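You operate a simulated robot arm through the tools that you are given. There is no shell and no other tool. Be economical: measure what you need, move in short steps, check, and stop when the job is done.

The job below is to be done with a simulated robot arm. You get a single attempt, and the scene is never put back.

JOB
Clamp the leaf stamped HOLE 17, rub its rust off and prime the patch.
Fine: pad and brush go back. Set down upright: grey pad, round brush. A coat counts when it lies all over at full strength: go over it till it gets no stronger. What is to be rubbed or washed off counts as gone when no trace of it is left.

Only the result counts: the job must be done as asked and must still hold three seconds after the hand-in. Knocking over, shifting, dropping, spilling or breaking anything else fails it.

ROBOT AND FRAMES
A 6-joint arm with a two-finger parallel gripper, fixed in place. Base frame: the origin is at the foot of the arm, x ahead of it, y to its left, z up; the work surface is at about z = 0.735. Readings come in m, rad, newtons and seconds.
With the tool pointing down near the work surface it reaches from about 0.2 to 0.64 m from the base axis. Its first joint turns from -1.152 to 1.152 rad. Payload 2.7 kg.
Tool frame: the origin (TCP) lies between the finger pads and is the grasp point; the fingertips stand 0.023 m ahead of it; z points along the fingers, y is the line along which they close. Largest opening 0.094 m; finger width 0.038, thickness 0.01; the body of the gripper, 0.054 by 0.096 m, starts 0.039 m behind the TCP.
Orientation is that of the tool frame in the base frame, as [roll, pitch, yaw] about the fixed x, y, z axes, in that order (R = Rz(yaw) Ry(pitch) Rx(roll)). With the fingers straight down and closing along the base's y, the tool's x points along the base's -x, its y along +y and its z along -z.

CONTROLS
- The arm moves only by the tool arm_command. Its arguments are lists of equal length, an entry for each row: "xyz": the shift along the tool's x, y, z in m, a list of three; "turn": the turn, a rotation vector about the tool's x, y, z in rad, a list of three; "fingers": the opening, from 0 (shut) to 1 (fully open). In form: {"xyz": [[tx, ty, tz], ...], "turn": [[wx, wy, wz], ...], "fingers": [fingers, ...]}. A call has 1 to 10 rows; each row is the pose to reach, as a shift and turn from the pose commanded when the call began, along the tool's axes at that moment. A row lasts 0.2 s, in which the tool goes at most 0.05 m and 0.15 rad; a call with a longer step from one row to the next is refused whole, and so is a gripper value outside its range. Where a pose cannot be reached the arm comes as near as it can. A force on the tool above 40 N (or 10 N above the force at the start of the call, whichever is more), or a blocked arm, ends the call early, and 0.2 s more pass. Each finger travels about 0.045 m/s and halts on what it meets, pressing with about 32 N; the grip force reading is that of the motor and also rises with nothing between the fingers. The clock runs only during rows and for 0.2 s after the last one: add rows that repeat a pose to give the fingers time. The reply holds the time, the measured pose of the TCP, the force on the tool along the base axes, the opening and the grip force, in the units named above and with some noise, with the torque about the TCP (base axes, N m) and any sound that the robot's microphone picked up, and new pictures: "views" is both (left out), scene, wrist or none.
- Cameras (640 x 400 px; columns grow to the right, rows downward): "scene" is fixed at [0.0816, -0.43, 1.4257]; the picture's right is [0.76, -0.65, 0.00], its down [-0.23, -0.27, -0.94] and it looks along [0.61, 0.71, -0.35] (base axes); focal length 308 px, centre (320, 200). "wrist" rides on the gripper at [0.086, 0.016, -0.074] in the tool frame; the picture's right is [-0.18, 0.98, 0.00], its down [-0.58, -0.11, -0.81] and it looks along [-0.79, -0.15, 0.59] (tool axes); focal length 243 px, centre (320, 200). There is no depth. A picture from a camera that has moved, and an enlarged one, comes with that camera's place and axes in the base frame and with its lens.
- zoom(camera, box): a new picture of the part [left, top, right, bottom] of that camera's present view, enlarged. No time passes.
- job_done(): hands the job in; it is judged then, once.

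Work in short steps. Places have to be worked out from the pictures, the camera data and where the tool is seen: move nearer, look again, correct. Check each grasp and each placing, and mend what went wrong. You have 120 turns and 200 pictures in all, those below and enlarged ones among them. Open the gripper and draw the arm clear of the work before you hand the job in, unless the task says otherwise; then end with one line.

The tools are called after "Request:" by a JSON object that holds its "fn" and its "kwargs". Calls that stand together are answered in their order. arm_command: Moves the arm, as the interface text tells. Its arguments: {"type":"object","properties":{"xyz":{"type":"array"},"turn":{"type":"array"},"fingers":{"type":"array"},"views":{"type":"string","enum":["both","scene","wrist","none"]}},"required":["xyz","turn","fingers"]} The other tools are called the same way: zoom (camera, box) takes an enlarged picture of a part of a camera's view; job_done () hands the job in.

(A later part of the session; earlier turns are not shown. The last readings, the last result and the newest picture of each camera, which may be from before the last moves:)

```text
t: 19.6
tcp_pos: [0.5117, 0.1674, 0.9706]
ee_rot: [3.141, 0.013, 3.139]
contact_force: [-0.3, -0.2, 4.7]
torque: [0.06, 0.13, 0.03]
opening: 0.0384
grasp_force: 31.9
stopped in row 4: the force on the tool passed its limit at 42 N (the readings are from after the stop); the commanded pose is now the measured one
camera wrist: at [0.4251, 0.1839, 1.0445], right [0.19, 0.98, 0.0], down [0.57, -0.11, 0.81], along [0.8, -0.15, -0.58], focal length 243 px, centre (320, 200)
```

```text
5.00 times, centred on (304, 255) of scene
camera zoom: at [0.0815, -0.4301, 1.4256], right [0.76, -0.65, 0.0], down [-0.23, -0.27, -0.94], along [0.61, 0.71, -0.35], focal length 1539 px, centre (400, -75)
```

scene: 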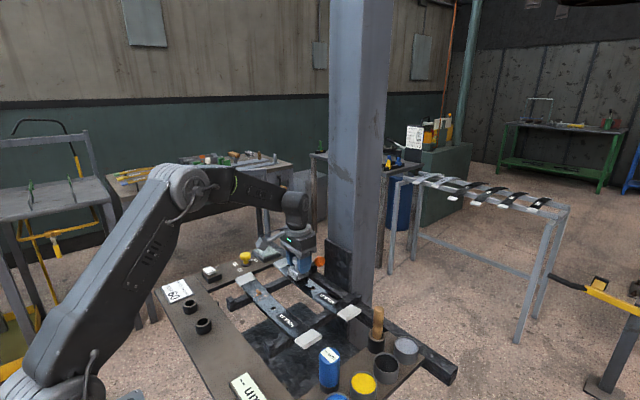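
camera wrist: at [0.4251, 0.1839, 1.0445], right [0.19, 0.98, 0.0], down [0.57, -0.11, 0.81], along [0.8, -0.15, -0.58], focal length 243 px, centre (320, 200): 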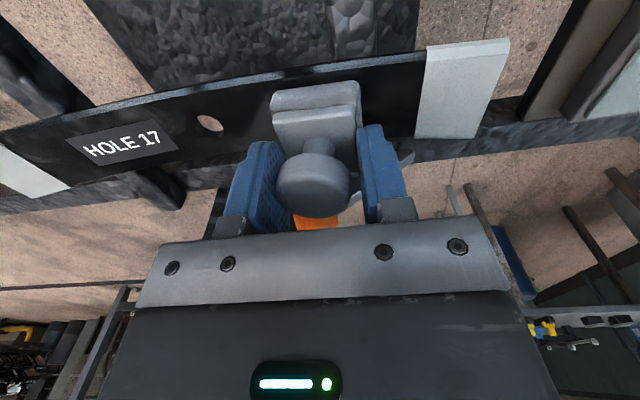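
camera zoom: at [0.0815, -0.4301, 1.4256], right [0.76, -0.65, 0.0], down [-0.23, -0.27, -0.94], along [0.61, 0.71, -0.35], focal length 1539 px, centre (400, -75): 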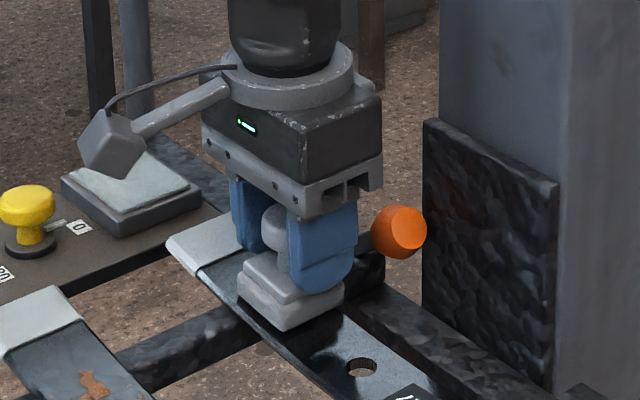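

Pad rests on the leaf (contact at TCP z≈0.971, ~5 N). I start rubbing with short y strokes and light pressure.

Request:
{"fn": "arm_command", "kwargs": {"xyz": [[0, 0, 0.001], [0, 0.012, 0.0015], [0, 0.022, 0.002], [0, 0.01, 0.0015], [0, -0.005, 0.001], [0, -0.02, 0.001], [0, -0.005, 0.001], [0, 0.01, 0.0015], [0, 0.022, 0.002], [0, 0.005, 0.001]], "turn": [[0, 0, 0], [0, 0, 0], [0, 0, 0], [0, 0, 0], [0, 0, 0], [0, 0, 0], [0, 0, 0], [0, 0, 0], [0, 0, 0], [0, 0, 0]], "fingers": [0.2, 0.2, 0.2, 0.2, 0.2, 0.2, 0.2, 0.2, 0.2, 0.2]}}

```text
t: 21.8
tcp_pos: [0.5119, 0.1752, 0.9709]
ee_rot: [3.138, 0.017, 3.141]
contact_force: [-0.9, 8.9, 23.5]
torque: [0.1, 0.18, -0.07]
opening: 0.0381
grasp_force: 32.2
camera wrist: at [0.4251, 0.1916, 1.0443], right [0.18, 0.98, 0.01], down [0.57, -0.11, 0.82], along [0.8, -0.15, -0.58], focal length 243 px, centre (320, 200)
```

scene: 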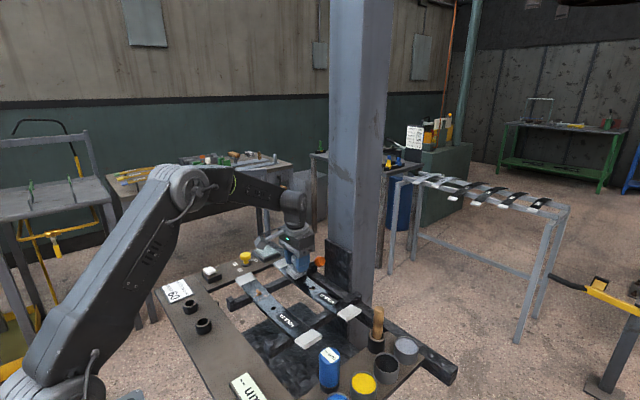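
wrist: 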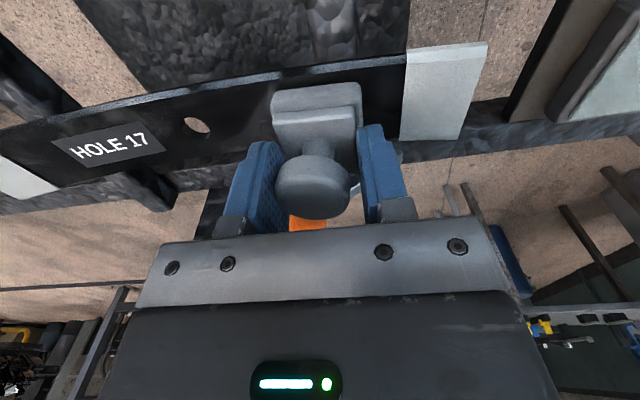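

Holding ~23 N while stroking, leaf stays put. More strokes, with x offsets too.

Request:
{"fn": "arm_command", "kwargs": {"xyz": [[0.004, -0.01, 0], [0.004, -0.026, -0.0005], [0.004, -0.01, 0], [0.004, 0.008, 0.0005], [-0.004, 0.008, 0.0005], [-0.004, -0.01, 0], [-0.004, -0.026, -0.0005], [-0.004, -0.01, 0], [-0.004, 0.008, 0.0005], [0.0, -0.005, 0]], "turn": [[0, 0, 0], [0, 0, 0], [0, 0, 0], [0, 0, 0], [0, 0, 0], [0, 0, 0], [0, 0, 0], [0, 0, 0], [0, 0, 0], [0, 0, 0]], "fingers": [0.2, 0.2, 0.2, 0.2, 0.2, 0.2, 0.2, 0.2, 0.2, 0.2], "views": "none"}}

Request:
{"fn": "arm_command", "kwargs": {"xyz": [[0, 0, -0.03], [0, 0.02, -0.07], [0.03, 0.05, -0.09]], "turn": [[0, 0, 0], [0, 0, 0], [0, 0, 0]], "fingers": [0.2, 0.2, 0.2]}}

Request:
{"fn": "zoom", "kwargs": {"camera": "scene", "box": [260, 245, 340, 295]}}

Request:
{"fn": "zoom", "kwargs": {"camera": "wrist", "box": [160, 0, 480, 200]}}

```text
t: 24.0
tcp_pos: [0.5122, 0.17, 0.9692]
ee_rot: [3.138, 0.013, -3.14]
contact_force: [0.8, 8.8, 21.3]
torque: [0.14, 0.03, -0.03]
opening: 0.0381
grasp_force: 32.3
```

```text
t: 24.8
tcp_pos: [0.4799, 0.2169, 1.0597]
ee_rot: [-3.139, 0.01, 3.139]
contact_force: [-0.4, 0.2, -0.8]
torque: [-0.04, -0.01, -0.03]
opening: 0.038
grasp_force: 32.0
camera wrist: at [0.3933, 0.2348, 1.1324], right [0.19, 0.98, 0.0], down [0.57, -0.11, 0.81], along [0.8, -0.15, -0.58], focal length 243 px, centre (320, 200)
```

scene: 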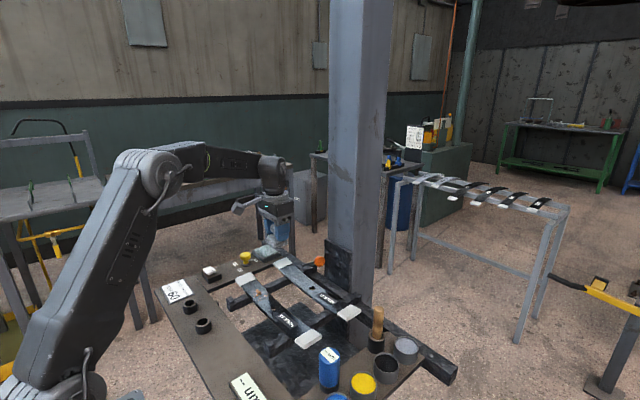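
wrist: 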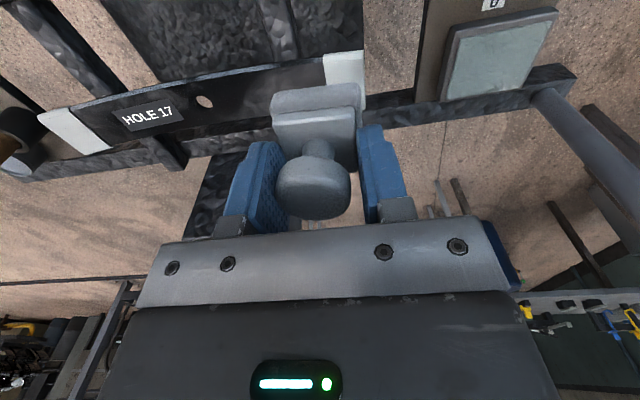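

```text
8.00 times, centred on (300, 270) of scene
camera zoom: at [0.0816, -0.4301, 1.4257], right [0.76, -0.65, 0.0], down [-0.23, -0.27, -0.94], along [0.61, 0.71, -0.35], focal length 2462 px, centre (480, -360)
```

zoom: 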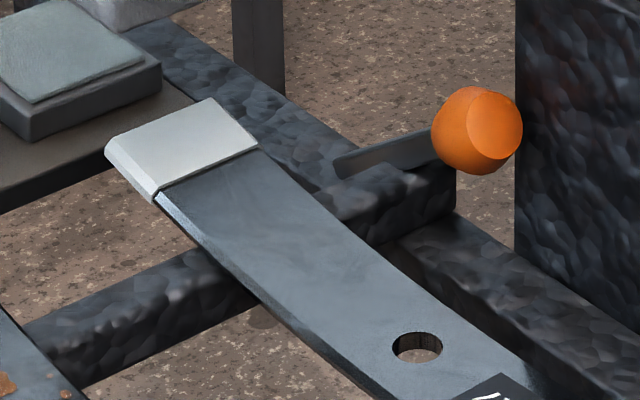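

```text
2.00 times, centred on (320, 100) of wrist
camera zoom: at [0.3933, 0.2348, 1.1324], right [0.19, 0.98, 0.0], down [0.57, -0.11, 0.81], along [0.8, -0.15, -0.58], focal length 485 px, centre (320, 400)
```

zoom: 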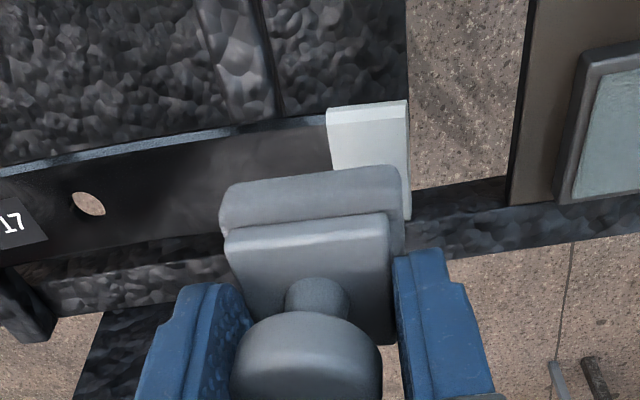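

Rust appears gone. For certainty I make one more rubbing pass over the same zone before putting the pad back.

Request:
{"fn": "arm_command", "kwargs": {"xyz": [[-0.032, -0.032, 0.02], [-0.032, -0.047, 0.06], [-0.032, -0.047, 0.086]], "turn": [[0, 0, 0], [0, 0, 0], [0, 0, 0]], "fingers": [0.2, 0.2, 0.2], "views": "none"}}

Request:
{"fn": "arm_command", "kwargs": {"xyz": [[0, 0, 0.005], [0.003, 0.012, 0.0055], [0.003, 0.018, 0.006], [0.003, 0.002, 0.005], [0.003, -0.014, 0.005], [-0.003, -0.025, 0.005], [-0.003, -0.01, 0.005], [-0.003, 0.005, 0.005], [-0.003, 0.018, 0.006], [0, 0.0, 0.005]], "turn": [[0, 0, 0], [0, 0, 0], [0, 0, 0], [0, 0, 0], [0, 0, 0], [0, 0, 0], [0, 0, 0], [0, 0, 0], [0, 0, 0], [0, 0, 0]], "fingers": [0.2, 0.2, 0.2, 0.2, 0.2, 0.2, 0.2, 0.2, 0.2, 0.2], "views": "none"}}

```text
t: 25.6
tcp_pos: [0.515, 0.1688, 0.9747]
ee_rot: [3.142, 0.011, 3.14]
contact_force: [0.7, -0.1, -0.6]
torque: [0.03, -0.02, 0.02]
opening: 0.0381
grasp_force: 32.3
```

```text
t: 27.8
tcp_pos: [0.5139, 0.173, 0.9697]
ee_rot: [3.138, 0.017, 3.141]
contact_force: [-0.2, 7.0, 20.5]
torque: [-0.14, 0.0, 0.02]
opening: 0.0379
grasp_force: 32.2
```

Good pass. Lift off and carry the pad back above its original spot.

Request:
{"fn": "arm_command", "kwargs": {"xyz": [[0, 0, -0.035], [0, 0, -0.08], [0.045, -0.018, -0.08], [0.09, -0.036, -0.08], [0.135, -0.054, -0.08], [0.18, -0.072, -0.08], [0.225, -0.09, -0.08], [0.27, -0.1075, -0.08], [0.27, -0.1075, -0.08]], "turn": [[0, 0, 0], [0, 0, 0], [0, 0, 0], [0, 0, 0], [0, 0, 0], [0, 0, 0], [0, 0, 0], [0, 0, 0], [0, 0, 0]], "fingers": [0.2, 0.2, 0.2, 0.2, 0.2, 0.2, 0.2, 0.2, 0.2]}}

```text
t: 29.8
tcp_pos: [0.2439, 0.0622, 1.0446]
ee_rot: [-3.141, 0.013, 3.139]
contact_force: [0.3, -0.2, -0.4]
torque: [0.0, 0.0, 0.03]
opening: 0.0381
grasp_force: 32.2
camera wrist: at [0.1562, 0.08, 1.1187], right [0.19, 0.98, 0.0], down [0.57, -0.11, 0.81], along [0.8, -0.15, -0.58], focal length 243 px, centre (320, 200)
```

scene: 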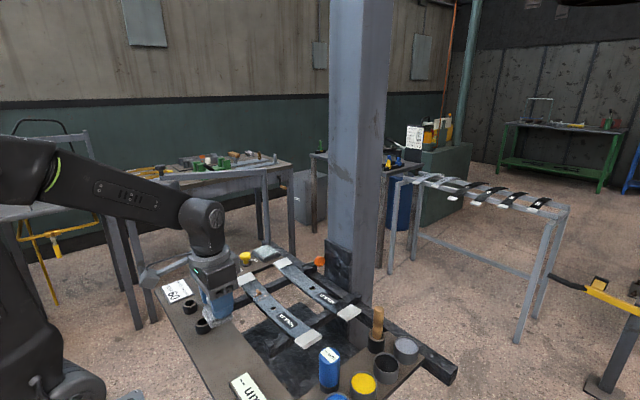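
wrist: 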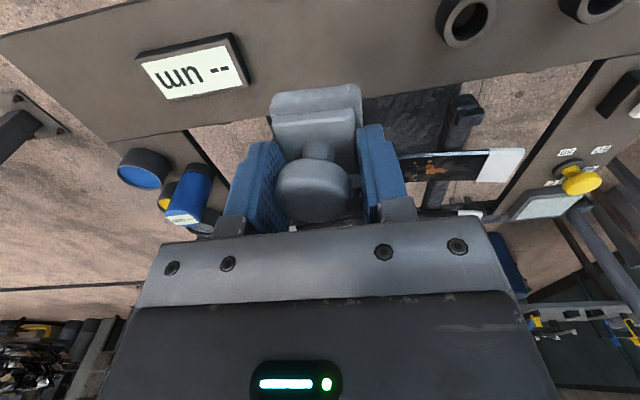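

Back over its place; lower to just above the table then ease down to contact.

Request:
{"fn": "arm_command", "kwargs": {"xyz": [[0.001, 0.002, 0.045], [0.001, 0.002, 0.085], [0.001, 0.002, 0.096], [0.001, 0.002, 0.098], [0.001, 0.002, 0.1]], "turn": [[0, 0, 0], [0, 0, 0], [0, 0, 0], [0, 0, 0], [0, 0, 0]], "fingers": [0.2, 0.2, 0.2, 0.2, 0.2], "views": "none"}}

```text
t: 31.0
tcp_pos: [0.2427, 0.0667, 0.9457]
ee_rot: [-3.14, 0.012, 3.14]
contact_force: [0.2, 0.1, -1.2]
torque: [-0.01, -0.05, -0.01]
opening: 0.0381
grasp_force: 32.6
```

Request:
{"fn": "arm_command", "kwargs": {"xyz": [[0, 0, 0.0012], [0, 0, 0.0024], [0, 0, 0.0024]], "turn": [[0, 0, 0], [0, 0, 0], [0, 0, 0]], "fingers": [0.2, 0.2, 0.2], "views": "none"}}

```text
t: 31.8
tcp_pos: [0.2431, 0.0652, 0.942]
ee_rot: [-3.138, 0.014, 3.138]
contact_force: [-0.4, -1.0, -0.8]
torque: [0.0, -0.03, -0.01]
opening: 0.0381
grasp_force: 31.9
```

Still no contact; a little further.

Request:
{"fn": "arm_command", "kwargs": {"xyz": [[0, 0, 0.0012], [0, 0, 0.0024], [0, 0, 0.0036], [0, 0, 0.0036]], "turn": [[0, 0, 0], [0, 0, 0], [0, 0, 0], [0, 0, 0]], "fingers": [0.2, 0.2, 0.2, 0.2], "views": "wrist"}}

Request:
{"fn": "zoom", "kwargs": {"camera": "scene", "box": [170, 300, 298, 380]}}

```text
t: 32.8
tcp_pos: [0.2445, 0.0652, 0.9384]
ee_rot: [-3.14, 0.015, 3.141]
contact_force: [-2.3, 9.6, 21.3]
torque: [-0.1, 0.03, -0.03]
opening: 0.038
grasp_force: 32.4
camera wrist: at [0.157, 0.0822, 1.0123], right [0.18, 0.98, 0.0], down [0.57, -0.11, 0.82], along [0.8, -0.15, -0.58], focal length 243 px, centre (320, 200)
```

wrist: 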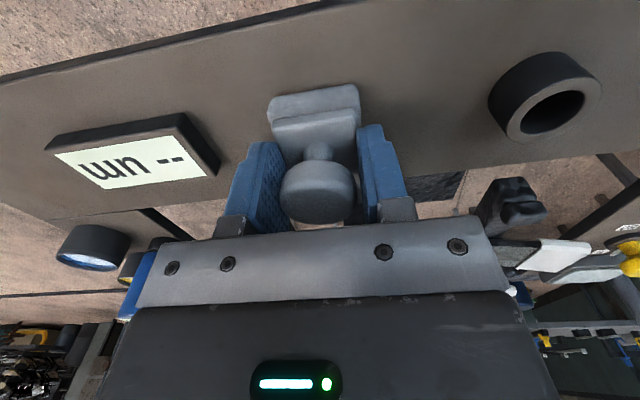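

```text
5.00 times, centred on (234, 340) of scene
camera zoom: at [0.0814, -0.4298, 1.4257], right [0.76, -0.65, 0.0], down [-0.23, -0.27, -0.94], along [0.61, 0.71, -0.35], focal length 1539 px, centre (750, -500)
```

zoom: 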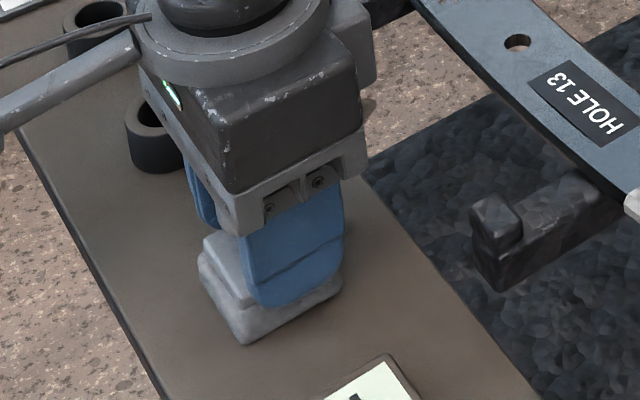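

Contact made (21 N) and the pad stands in its original spot. I ease off slightly, open, and rise.

Request:
{"fn": "arm_command", "kwargs": {"xyz": [[0, 0, -0.0015], [0, 0, -0.0015], [0, 0, -0.0015], [0, 0, -0.0015], [0, 0, -0.0015], [0, 0, -0.03], [0, 0, -0.07], [0, 0, -0.11]], "turn": [[0, 0, 0], [0, 0, 0], [0, 0, 0], [0, 0, 0], [0, 0, 0], [0, 0, 0], [0, 0, 0], [0, 0, 0]], "fingers": [0.2, 0.5, 0.9, 0.9, 0.9, 0.9, 0.9, 0.9]}}

Request:
{"fn": "zoom", "kwargs": {"camera": "scene", "box": [170, 300, 298, 380]}}

```text
t: 34.6
tcp_pos: [0.2414, 0.0657, 1.0469]
ee_rot: [-3.141, 0.012, 3.139]
contact_force: [-1.4, 0.0, 1.1]
torque: [-0.02, -0.06, -0.01]
opening: 0.0847
grasp_force: 0.0
camera wrist: at [0.1546, 0.0835, 1.121], right [0.19, 0.98, 0.0], down [0.57, -0.11, 0.81], along [0.8, -0.15, -0.58], focal length 243 px, centre (320, 200)
```

scene: 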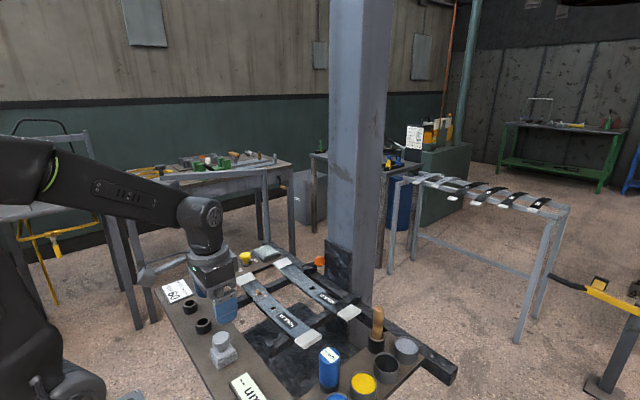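
wrist: 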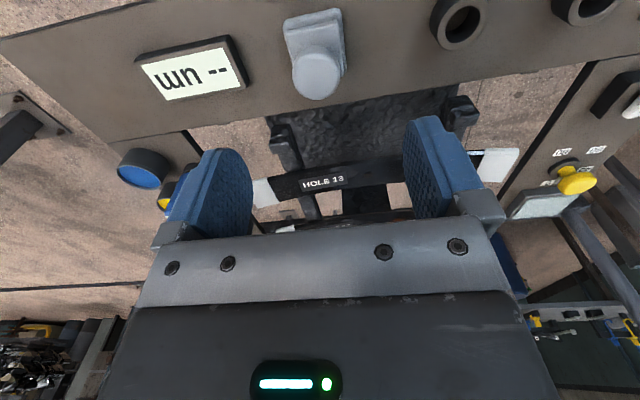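

```text
5.00 times, centred on (234, 340) of scene
camera zoom: at [0.0816, -0.43, 1.4257], right [0.76, -0.65, 0.0], down [-0.23, -0.27, -0.94], along [0.61, 0.71, -0.35], focal length 1539 px, centre (750, -500)
```

zoom: 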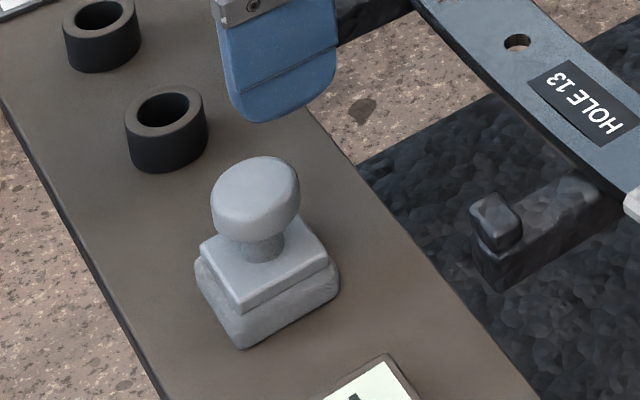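

Pad is back upright. Now hover over the brush, estimated at (0.502, -0.125), to locate it and the tins.

Request:
{"fn": "arm_command", "kwargs": {"xyz": [[0, 0, -0.04], [-0.035, -0.025, -0.06], [-0.07, -0.055, -0.07], [-0.105, -0.085, -0.07], [-0.14, -0.115, -0.07], [-0.175, -0.145, -0.07], [-0.21, -0.17, -0.07], [-0.24, -0.19, -0.07]], "turn": [[0, 0, 0], [0, 0, 0], [0, 0, 0], [0, 0, 0], [0, 0, 0], [0, 0, 0], [0, 0, 0], [0, 0, 0]], "fingers": [0.9, 0.9, 0.9, 0.9, 0.9, 0.9, 0.9, 0.9]}}

Request:
{"fn": "zoom", "kwargs": {"camera": "wrist", "box": [160, 0, 480, 200]}}

Request:
{"fn": "zoom", "kwargs": {"camera": "scene", "box": [310, 290, 438, 370]}}

```text
t: 36.4
tcp_pos: [0.4805, -0.1266, 1.1223]
ee_rot: [3.141, 0.013, 3.139]
contact_force: [-0.5, -0.9, -0.2]
torque: [0.0, 0.0, 0.0]
opening: 0.0846
grasp_force: 0.0
camera wrist: at [0.394, -0.11, 1.1964], right [0.19, 0.98, 0.0], down [0.57, -0.11, 0.81], along [0.8, -0.15, -0.58], focal length 243 px, centre (320, 200)
```

scene: 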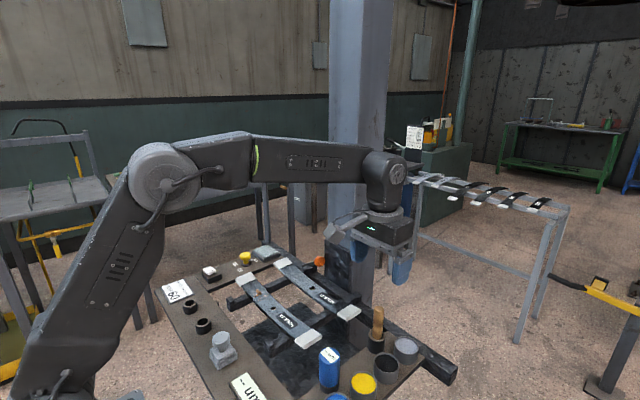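
wrist: 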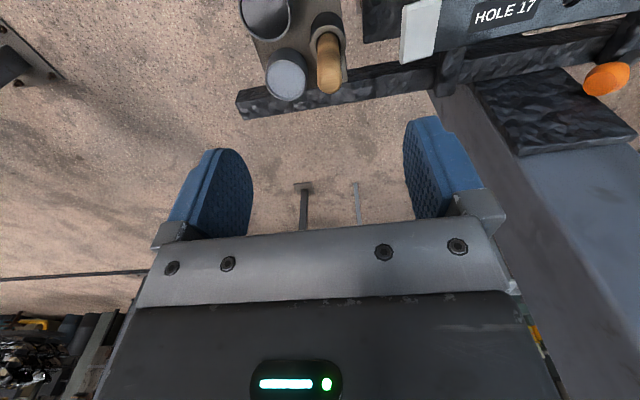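

```text
2.00 times, centred on (320, 100) of wrist
camera zoom: at [0.394, -0.11, 1.1964], right [0.19, 0.98, 0.0], down [0.57, -0.11, 0.81], along [0.8, -0.15, -0.58], focal length 485 px, centre (320, 400)
```

zoom: 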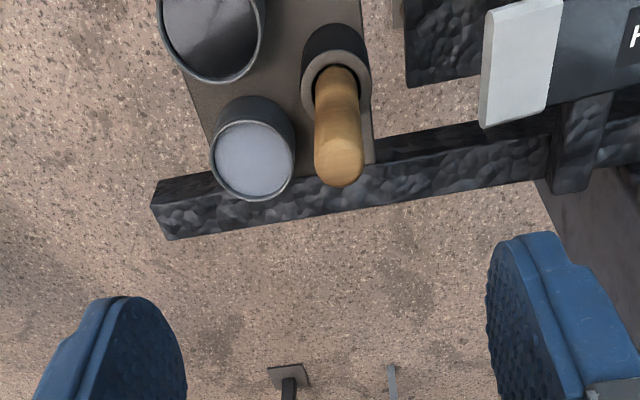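

```text
5.00 times, centred on (374, 330) of scene
camera zoom: at [0.0816, -0.4301, 1.4257], right [0.76, -0.65, 0.0], down [-0.23, -0.27, -0.94], along [0.61, 0.71, -0.35], focal length 1539 px, centre (50, -450)
```

zoom: 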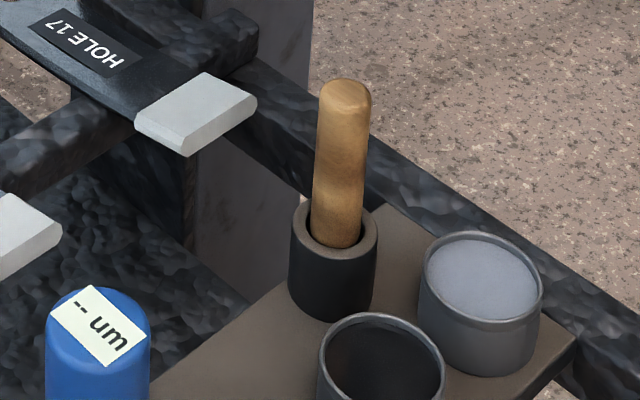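

Brush handle axis at (0.508, -0.122), top z≈0.994; grey tin at about (0.537, -0.178). I check the tins for labels before deciding which is primer.

Request:
{"fn": "zoom", "kwargs": {"camera": "scene", "box": [310, 330, 422, 400]}}

Request:
{"fn": "zoom", "kwargs": {"camera": "wrist", "box": [220, 0, 380, 100]}}

```text
5.71 times, centred on (366, 365) of scene
camera zoom: at [0.0816, -0.4301, 1.4257], right [0.76, -0.65, 0.0], down [-0.23, -0.27, -0.94], along [0.61, 0.71, -0.35], focal length 1759 px, centre (57, -743)
```

zoom: 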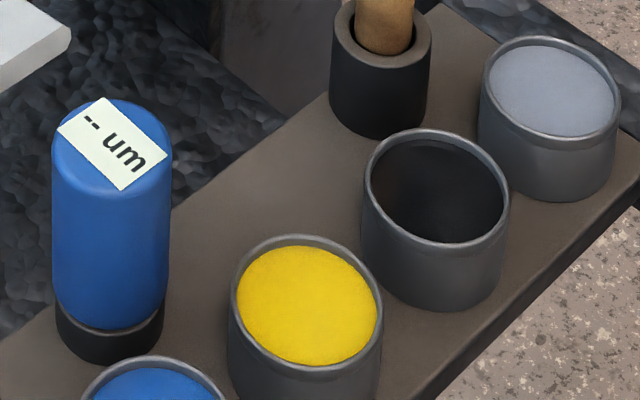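

```text
4.00 times, centred on (300, 50) of wrist
camera zoom: at [0.394, -0.11, 1.1964], right [0.19, 0.98, 0.0], down [0.57, -0.11, 0.81], along [0.8, -0.15, -0.58], focal length 970 px, centre (400, 800)
```

zoom: 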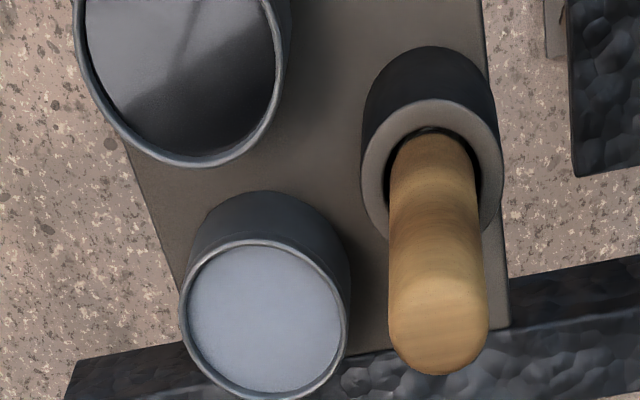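

No labels, but grey is the primer (blue/yellow are band colours, the third tin holds dark liquid). I narrow the fingers and descend onto the brush handle.

Request:
{"fn": "arm_command", "kwargs": {"xyz": [[-0.0275, 0.0046, 0.03], [-0.0275, 0.0046, 0.07], [-0.0275, 0.0046, 0.075]], "turn": [[0, 0, 0], [0, 0, 0], [0, 0, 0]], "fingers": [0.6, 0.6, 0.6], "views": "wrist"}}

```text
t: 37.2
tcp_pos: [0.5097, -0.1202, 1.0474]
ee_rot: [-3.141, 0.011, 3.14]
contact_force: [-0.1, 0.6, -0.2]
torque: [0.02, 0.01, 0.05]
opening: 0.0563
grasp_force: 0.1
camera wrist: at [0.423, -0.1036, 1.1207], right [0.19, 0.98, 0.0], down [0.57, -0.11, 0.81], along [0.8, -0.15, -0.58], focal length 243 px, centre (320, 200)
```

wrist: 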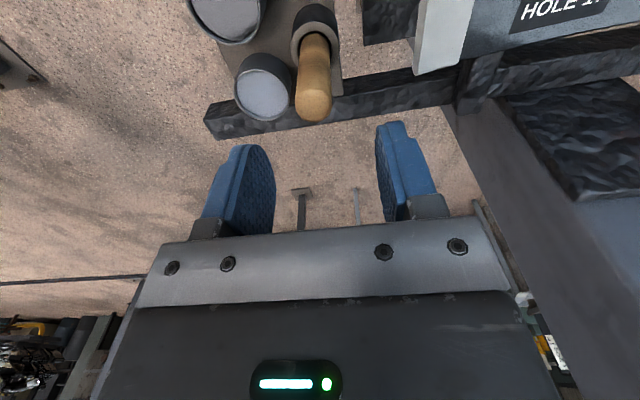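

Handle at (0.506, -0.1227). Small correction and descend to z≈0.960.

Request:
{"fn": "arm_command", "kwargs": {"xyz": [[0.0025, -0.0025, 0.045], [0.0025, -0.0025, 0.087]], "turn": [[0, 0, 0], [0, 0, 0]], "fingers": [0.6, 0.6]}}

Request:
{"fn": "zoom", "kwargs": {"camera": "scene", "box": [310, 280, 438, 360]}}

```text
t: 37.8
tcp_pos: [0.5096, -0.1232, 0.9632]
ee_rot: [-3.138, 0.016, 3.137]
contact_force: [-1.0, 0.1, 12.7]
torque: [0.01, 0.19, -0.01]
opening: 0.0563
grasp_force: 0.1
camera wrist: at [0.4225, -0.1054, 1.0365], right [0.18, 0.98, 0.0], down [0.57, -0.11, 0.82], along [0.8, -0.15, -0.58], focal length 243 px, centre (320, 200)
```

scene: 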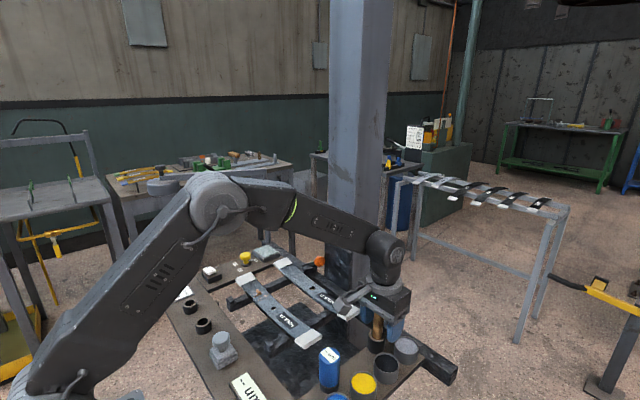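
wrist: 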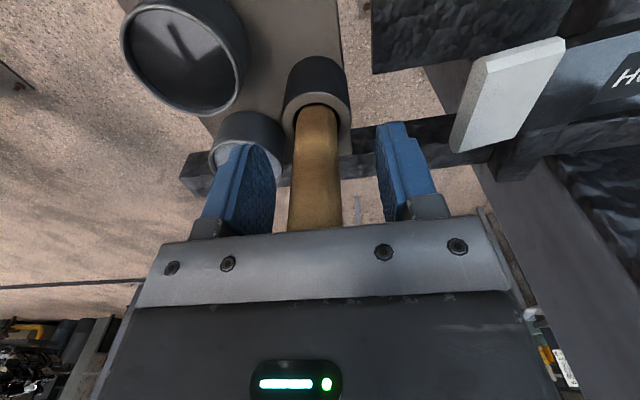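

```text
5.00 times, centred on (374, 320) of scene
camera zoom: at [0.0814, -0.43, 1.4257], right [0.76, -0.65, 0.0], down [-0.23, -0.27, -0.94], along [0.61, 0.71, -0.35], focal length 1539 px, centre (50, -400)
```

zoom: 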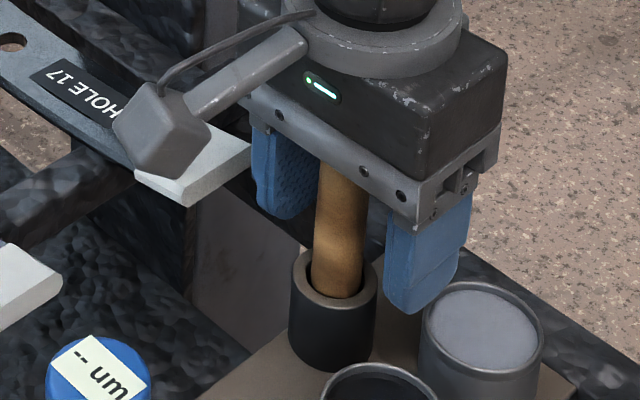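

12.7 N upward: the palm touches the handle top. I raise 8 mm, then close the fingers.

Request:
{"fn": "arm_command", "kwargs": {"xyz": [[0.001, 0, -0.008], [0.001, 0, -0.008], [0.001, 0, -0.008], [0.001, 0, -0.008], [0.001, 0, -0.008], [0.001, 0, -0.008]], "turn": [[0, 0, 0], [0, 0, 0], [0, 0, 0], [0, 0, 0], [0, 0, 0], [0, 0, 0]], "fingers": [0.6, 0.3, 0.1, 0.1, 0.1, 0.1], "views": "wrist"}}

```text
t: 39.2
tcp_pos: [0.507, -0.1234, 0.9682]
ee_rot: [-3.139, 0.012, 3.14]
contact_force: [0.0, 0.1, 1.0]
torque: [0.0, 0.01, -0.02]
opening: 0.0196
grasp_force: 32.2
camera wrist: at [0.4204, -0.1055, 1.0421], right [0.19, 0.98, 0.0], down [0.57, -0.11, 0.81], along [0.8, -0.15, -0.58], focal length 243 px, centre (320, 200)
```

wrist: 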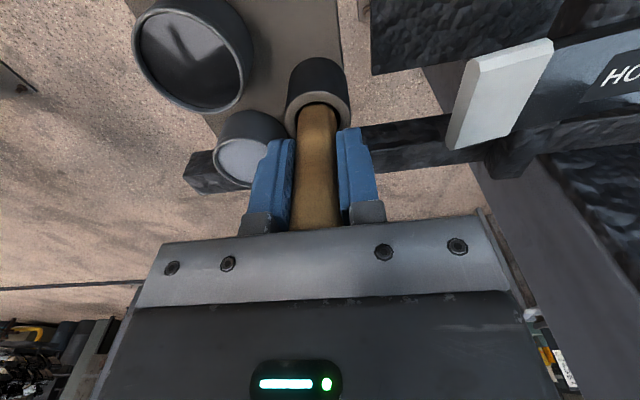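

Gripped at 19.6 mm (grasp pose 0.507, -0.1234, 0.968 noted). Lift straight out of the holder.

Request:
{"fn": "arm_command", "kwargs": {"xyz": [[0, 0, -0.02], [0, 0, -0.05], [0, 0, -0.08]], "turn": [[0, 0, 0], [0, 0, 0], [0, 0, 0]], "fingers": [0.1, 0.1, 0.1]}}

Request:
{"fn": "zoom", "kwargs": {"camera": "scene", "box": [310, 280, 438, 360]}}

Request:
{"fn": "zoom", "kwargs": {"camera": "wrist", "box": [160, 0, 480, 200]}}

```text
t: 40.0
tcp_pos: [0.5069, -0.1226, 1.0464]
ee_rot: [3.141, 0.013, 3.139]
contact_force: [0.1, -0.5, 0.0]
torque: [-0.01, -0.02, -0.01]
opening: 0.0195
grasp_force: 31.7
camera wrist: at [0.4194, -0.1063, 1.1214], right [0.19, 0.98, 0.0], down [0.57, -0.11, 0.81], along [0.8, -0.15, -0.58], focal length 243 px, centre (320, 200)
```

scene: 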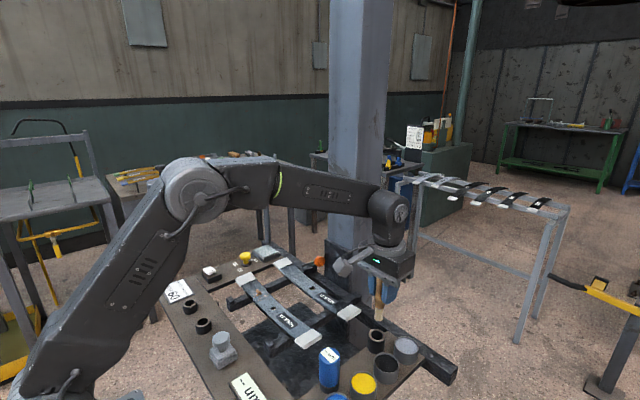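
wrist: 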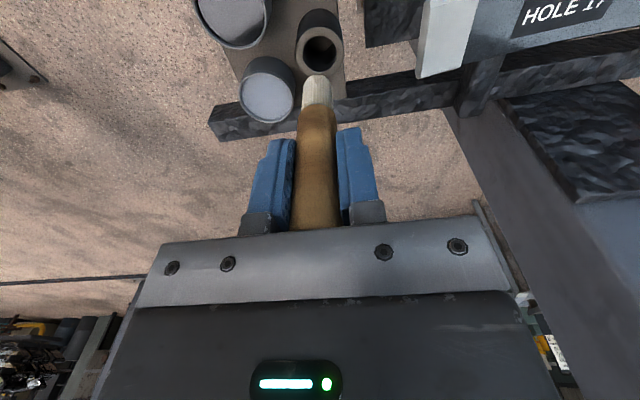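

```text
5.00 times, centred on (374, 320) of scene
camera zoom: at [0.0816, -0.43, 1.4257], right [0.76, -0.65, 0.0], down [-0.23, -0.27, -0.94], along [0.61, 0.71, -0.35], focal length 1539 px, centre (50, -400)
```

zoom: 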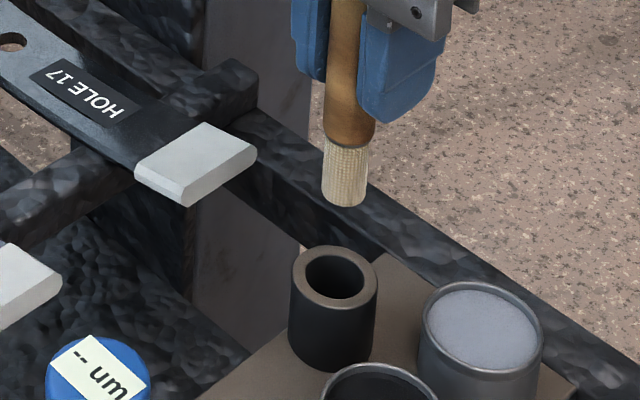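

```text
2.00 times, centred on (320, 100) of wrist
camera zoom: at [0.4194, -0.1063, 1.1214], right [0.19, 0.98, 0.0], down [0.57, -0.11, 0.81], along [0.8, -0.15, -0.58], focal length 485 px, centre (320, 400)
```

zoom: 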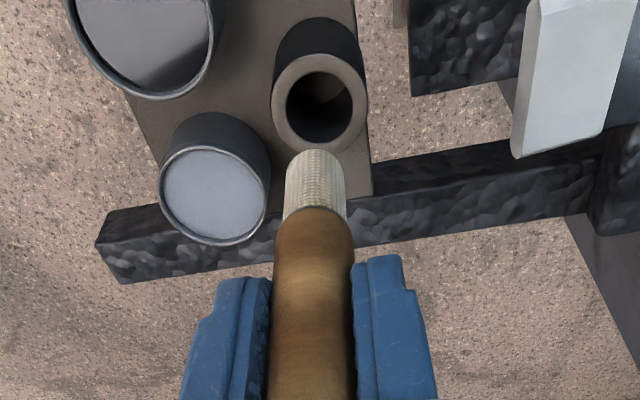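

Bristle tip is ~0.082 below the TCP; the primer tin centre refines to (0.5345, -0.1765), paint surface z≈0.915. Move above it and check.

Request:
{"fn": "arm_command", "kwargs": {"xyz": [[-0.014, -0.027, -0.01], [-0.0275, -0.054, -0.01], [-0.0275, -0.054, 0.015]], "turn": [[0, 0, 0], [0, 0, 0], [0, 0, 0]], "fingers": [0.1, 0.1, 0.1], "views": "wrist"}}

Request:
{"fn": "zoom", "kwargs": {"camera": "scene", "box": [330, 290, 458, 370]}}

Request:
{"fn": "zoom", "kwargs": {"camera": "wrist", "box": [160, 0, 480, 200]}}

```text
t: 40.8
tcp_pos: [0.5342, -0.1775, 1.0311]
ee_rot: [-3.14, 0.012, 3.138]
contact_force: [-0.4, -0.6, -0.9]
torque: [0.0, 0.02, -0.01]
opening: 0.0195
grasp_force: 32.5
camera wrist: at [0.4469, -0.1605, 1.1057], right [0.19, 0.98, 0.0], down [0.57, -0.11, 0.81], along [0.8, -0.15, -0.58], focal length 243 px, centre (320, 200)
```

wrist: 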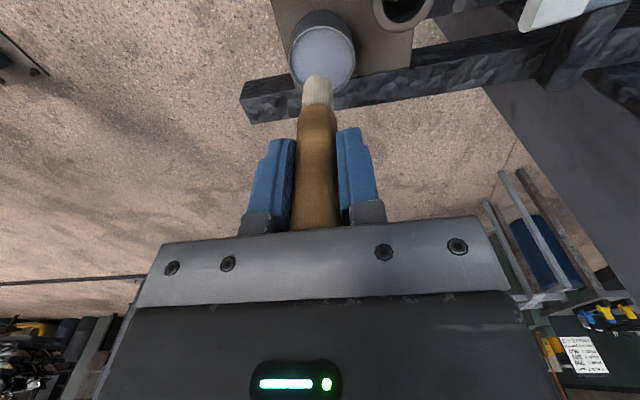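

```text
5.00 times, centred on (394, 330) of scene
camera zoom: at [0.0816, -0.4301, 1.4257], right [0.76, -0.65, 0.0], down [-0.23, -0.27, -0.94], along [0.61, 0.71, -0.35], focal length 1539 px, centre (-50, -450)
```

zoom: 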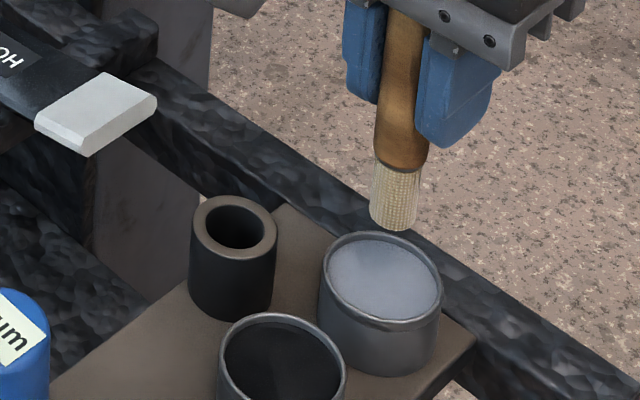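

```text
2.00 times, centred on (320, 100) of wrist
camera zoom: at [0.4469, -0.1605, 1.1057], right [0.19, 0.98, 0.0], down [0.57, -0.11, 0.81], along [0.8, -0.15, -0.58], focal length 485 px, centre (320, 400)
```

zoom: 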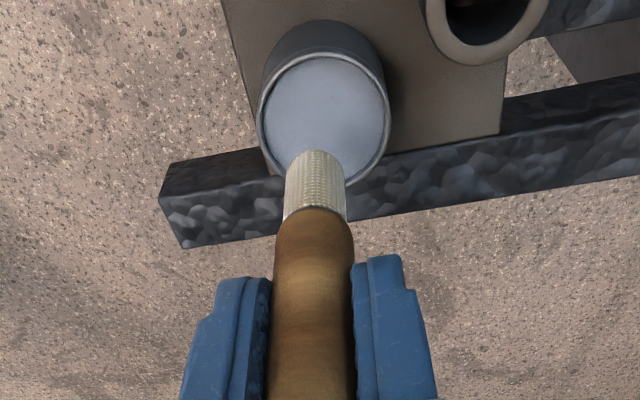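

Aligned over the tin. Dip: lower ~0.044 (tip ≈0.905), small swirl.

Request:
{"fn": "arm_command", "kwargs": {"xyz": [[0, 0, 0.025], [0, 0, 0.038], [0, 0, 0.044], [0.005, 0, 0.044], [-0.004, 0.004, 0.044], [0, -0.004, 0.044], [0, 0, 0.044]], "turn": [[0, 0, 0], [0, 0, 0], [0, 0, 0], [0, 0, 0], [0, 0, 0], [0, 0, 0], [0, 0, 0]], "fingers": [0.1, 0.1, 0.1, 0.1, 0.1, 0.1, 0.1], "views": "none"}}

Request:
{"fn": "zoom", "kwargs": {"camera": "scene", "box": [330, 290, 458, 370]}}

```text
t: 42.4
tcp_pos: [0.5358, -0.1765, 0.993]
ee_rot: [-3.139, 0.022, 3.14]
contact_force: [2.6, 7.4, 26.1]
torque: [0.6, 0.01, -0.06]
opening: 0.0194
grasp_force: 32.2
```

```text
5.00 times, centred on (394, 330) of scene
camera zoom: at [0.0812, -0.4297, 1.4258], right [0.76, -0.65, 0.0], down [-0.23, -0.27, -0.94], along [0.61, 0.71, -0.35], focal length 1539 px, centre (-50, -450)
```

zoom: 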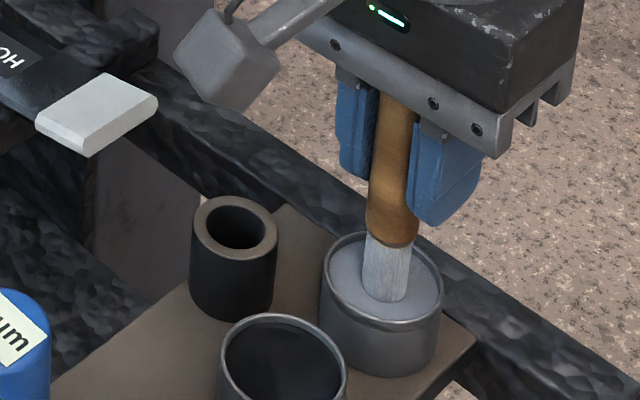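

The brush met the solid surface (26 N), tin hasn't moved and the bristles are grey. I lift off and check.

Request:
{"fn": "arm_command", "kwargs": {"xyz": [[0, 0, -0.01], [0, 0, -0.04], [0, 0, -0.07]], "turn": [[0, 0, 0], [0, 0, 0], [0, 0, 0]], "fingers": [0.1, 0.1, 0.1], "views": "wrist"}}

Request:
{"fn": "zoom", "kwargs": {"camera": "scene", "box": [330, 270, 458, 350]}}

```text
t: 43.2
tcp_pos: [0.5333, -0.1776, 1.0584]
ee_rot: [-3.141, 0.01, 3.139]
contact_force: [-0.1, 0.2, -0.2]
torque: [0.0, 0.02, 0.0]
opening: 0.0194
grasp_force: 31.9
camera wrist: at [0.4466, -0.1607, 1.1318], right [0.19, 0.98, 0.0], down [0.57, -0.11, 0.81], along [0.8, -0.15, -0.58], focal length 243 px, centre (320, 200)
```

wrist: 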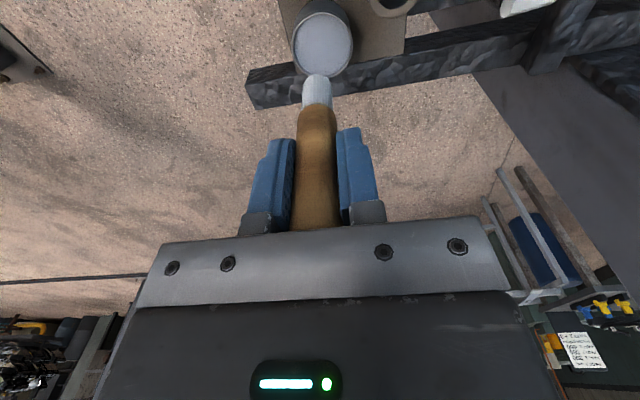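

```text
5.00 times, centred on (394, 310) of scene
camera zoom: at [0.0816, -0.43, 1.4257], right [0.76, -0.65, 0.0], down [-0.23, -0.27, -0.94], along [0.61, 0.71, -0.35], focal length 1539 px, centre (-50, -350)
```

zoom: 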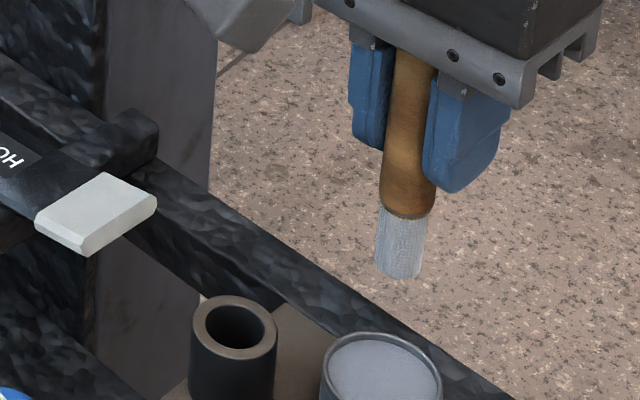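

Bristles loaded with grey primer. Carry to above the patch, keeping x≈0.50 while passing the pillar.

Request:
{"fn": "arm_command", "kwargs": {"xyz": [[0.025, 0.0, -0.03], [0.04, 0.04, -0.03], [0.04, 0.085, -0.03], [0.04, 0.13, -0.03], [0.04, 0.175, -0.03], [0.04, 0.22, -0.03], [0.04, 0.265, -0.03], [0.035, 0.31, -0.03], [0.022, 0.3426, -0.02], [0.022, 0.3426, 0.02]], "turn": [[0, 0, 0], [0, 0, 0], [0, 0, 0], [0, 0, 0], [0, 0, 0], [0, 0, 0], [0, 0, 0], [0, 0, 0], [0, 0, 0], [0, 0, 0]], "fingers": [0.1, 0.1, 0.1, 0.1, 0.1, 0.1, 0.1, 0.1, 0.1, 0.1]}}

Request:
{"fn": "zoom", "kwargs": {"camera": "wrist", "box": [200, 0, 440, 150]}}

Request:
{"fn": "zoom", "kwargs": {"camera": "scene", "box": [250, 225, 346, 285]}}

```text
t: 45.4
tcp_pos: [0.5128, 0.1641, 1.0394]
ee_rot: [3.14, 0.013, 3.141]
contact_force: [-0.4, 0.0, -0.1]
torque: [0.01, 0.01, 0.02]
opening: 0.0197
grasp_force: 32.1
camera wrist: at [0.4248, 0.1818, 1.1128], right [0.19, 0.98, 0.0], down [0.57, -0.11, 0.81], along [0.8, -0.15, -0.58], focal length 243 px, centre (320, 200)
```

scene: 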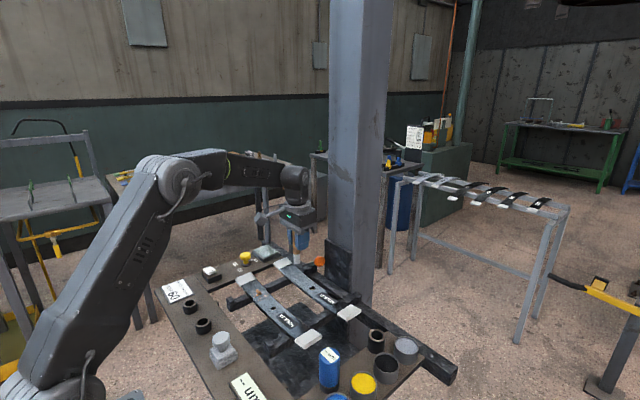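
wrist: 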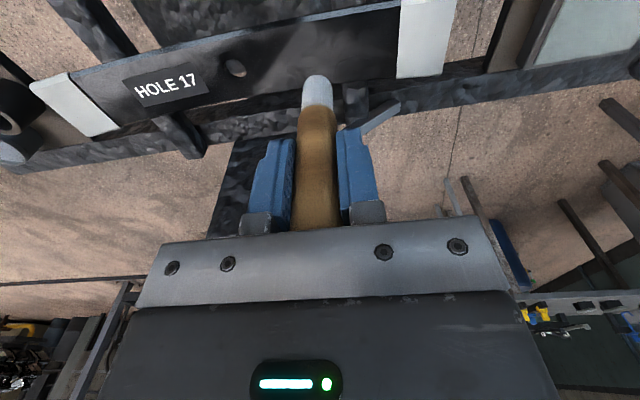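

```text
2.67 times, centred on (320, 75) of wrist
camera zoom: at [0.4248, 0.1818, 1.1128], right [0.19, 0.98, 0.0], down [0.57, -0.11, 0.81], along [0.8, -0.15, -0.58], focal length 647 px, centre (320, 533)
```

zoom: 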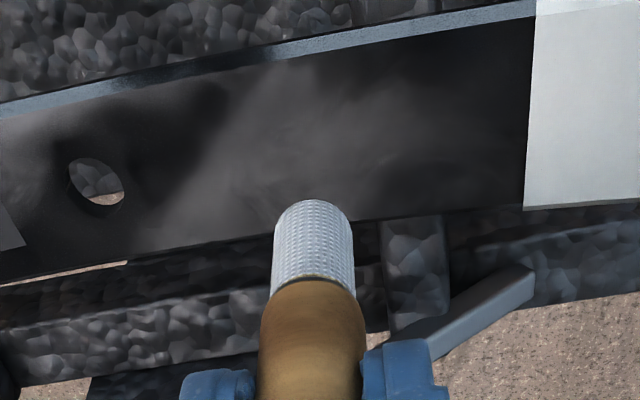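

```text
6.67 times, centred on (298, 255) of scene
camera zoom: at [0.0816, -0.43, 1.4257], right [0.76, -0.65, 0.0], down [-0.23, -0.27, -0.94], along [0.61, 0.71, -0.35], focal length 2052 px, centre (467, -167)
```

zoom: 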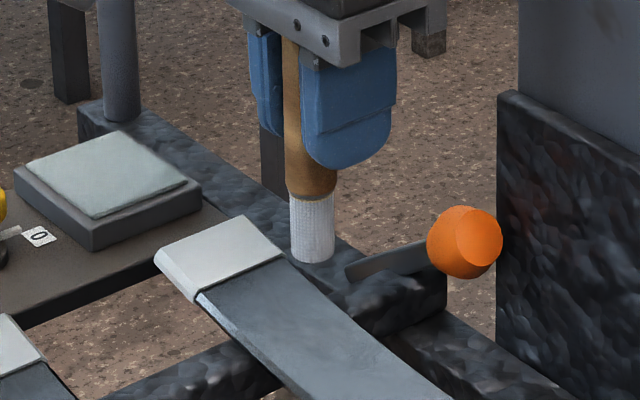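

Leaf is clean. Lower to contact at the patch centre (expected TCP z≈1.003).

Request:
{"fn": "arm_command", "kwargs": {"xyz": [[0, 0.001, 0.02], [0, 0.001, 0.031], [0, 0.001, 0.033], [0, 0.001, 0.035]], "turn": [[0, 0, 0], [0, 0, 0], [0, 0, 0], [0, 0, 0]], "fingers": [0.1, 0.1, 0.1, 0.1], "views": "none"}}

```text
t: 46.4
tcp_pos: [0.5119, 0.166, 1.0057]
ee_rot: [-3.141, 0.011, 3.139]
contact_force: [0.5, -0.4, -0.6]
torque: [-0.04, 0.02, 0.02]
opening: 0.0195
grasp_force: 32.1
```

Request:
{"fn": "arm_command", "kwargs": {"xyz": [[0, 0, 0.002], [0, 0, 0.004], [0, 0, 0.005]], "turn": [[0, 0, 0], [0, 0, 0], [0, 0, 0]], "fingers": [0.1, 0.1, 0.1], "views": "none"}}

Request:
{"fn": "zoom", "kwargs": {"camera": "scene", "box": [260, 235, 340, 285]}}

```text
t: 47.2
tcp_pos: [0.5127, 0.1659, 0.999]
ee_rot: [-3.14, 0.012, 3.14]
contact_force: [0.2, 0.2, 0.4]
torque: [0.01, 0.0, -0.01]
opening: 0.0197
grasp_force: 31.6
```

```text
8.00 times, centred on (300, 260) of scene
camera zoom: at [0.0816, -0.43, 1.4257], right [0.76, -0.65, 0.0], down [-0.23, -0.27, -0.94], along [0.61, 0.71, -0.35], focal length 2462 px, centre (480, -280)
```

zoom: 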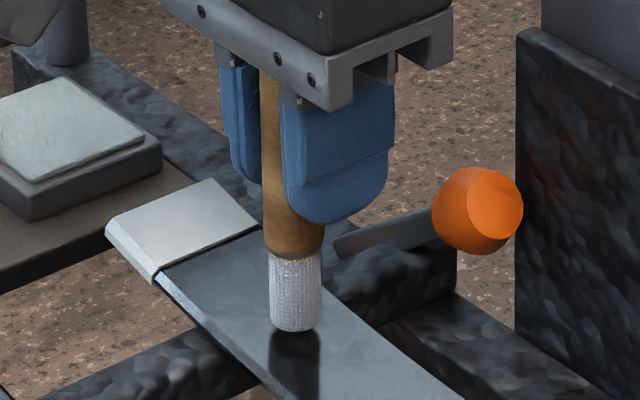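

Nearly touching (reflection meets the tip). Ease down further.

Request:
{"fn": "arm_command", "kwargs": {"xyz": [[0, 0, 0.001], [0, 0, 0.002], [0, 0, 0.003], [0, 0, 0.004]], "turn": [[0, 0, 0], [0, 0, 0], [0, 0, 0], [0, 0, 0]], "fingers": [0.1, 0.1, 0.1, 0.1], "views": "none"}}

```text
t: 48.2
tcp_pos: [0.513, 0.1666, 0.9955]
ee_rot: [3.14, 0.014, 3.139]
contact_force: [-1.9, 0.3, 4.5]
torque: [0.16, 0.09, 0.01]
opening: 0.0197
grasp_force: 32.0
```

Light contact 4.5 N. Brush with y strokes along three x lanes.

Request:
{"fn": "arm_command", "kwargs": {"xyz": [[0, 0.0, 0.0005], [0, 0.012, 0.0], [0, 0.022, -0.0005], [0, 0.008, 0], [0, -0.008, 0.0005], [0, -0.022, 0.001], [0.008, -0.022, 0.001], [0.008, -0.008, 0.0005], [0.008, 0.008, 0.0], [0.008, 0.022, -0.0005]], "turn": [[0, 0, 0], [0, 0, 0], [0, 0, 0], [0, 0, 0], [0, 0, 0], [0, 0, 0], [0, 0, 0], [0, 0, 0], [0, 0, 0], [0, 0, 0]], "fingers": [0.1, 0.1, 0.1, 0.1, 0.1, 0.1, 0.1, 0.1, 0.1, 0.1], "views": "none"}}

Request:
{"fn": "zoom", "kwargs": {"camera": "scene", "box": [260, 235, 340, 285]}}

Request:
{"fn": "zoom", "kwargs": {"camera": "wrist", "box": [200, 0, 440, 150]}}

```text
t: 50.4
tcp_pos: [0.5051, 0.1856, 0.9972]
ee_rot: [-3.141, 0.013, 3.141]
contact_force: [0.8, -11.8, 18.7]
torque: [-0.65, 0.13, 0.05]
opening: 0.0197
grasp_force: 32.6
```

```text
8.00 times, centred on (300, 260) of scene
camera zoom: at [0.0813, -0.4305, 1.4255], right [0.76, -0.65, 0.0], down [-0.23, -0.27, -0.94], along [0.61, 0.71, -0.35], focal length 2462 px, centre (480, -280)
```

zoom: 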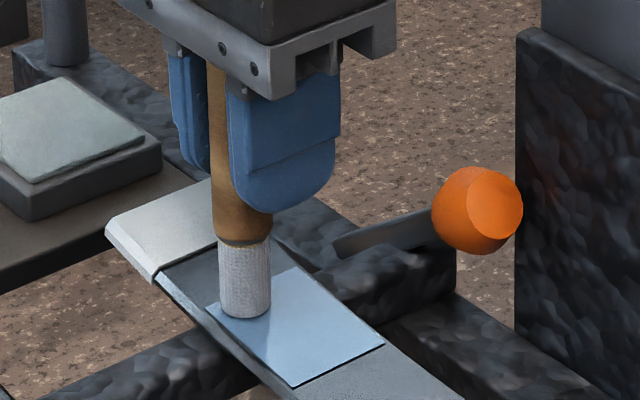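

```text
2.67 times, centred on (320, 75) of wrist
camera zoom: at [0.4176, 0.2039, 1.0711], right [0.19, 0.98, 0.0], down [0.57, -0.11, 0.82], along [0.8, -0.15, -0.58], focal length 647 px, centre (320, 533)
```

zoom: 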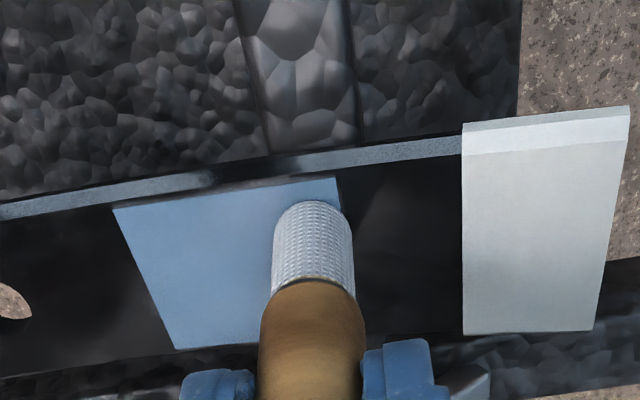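

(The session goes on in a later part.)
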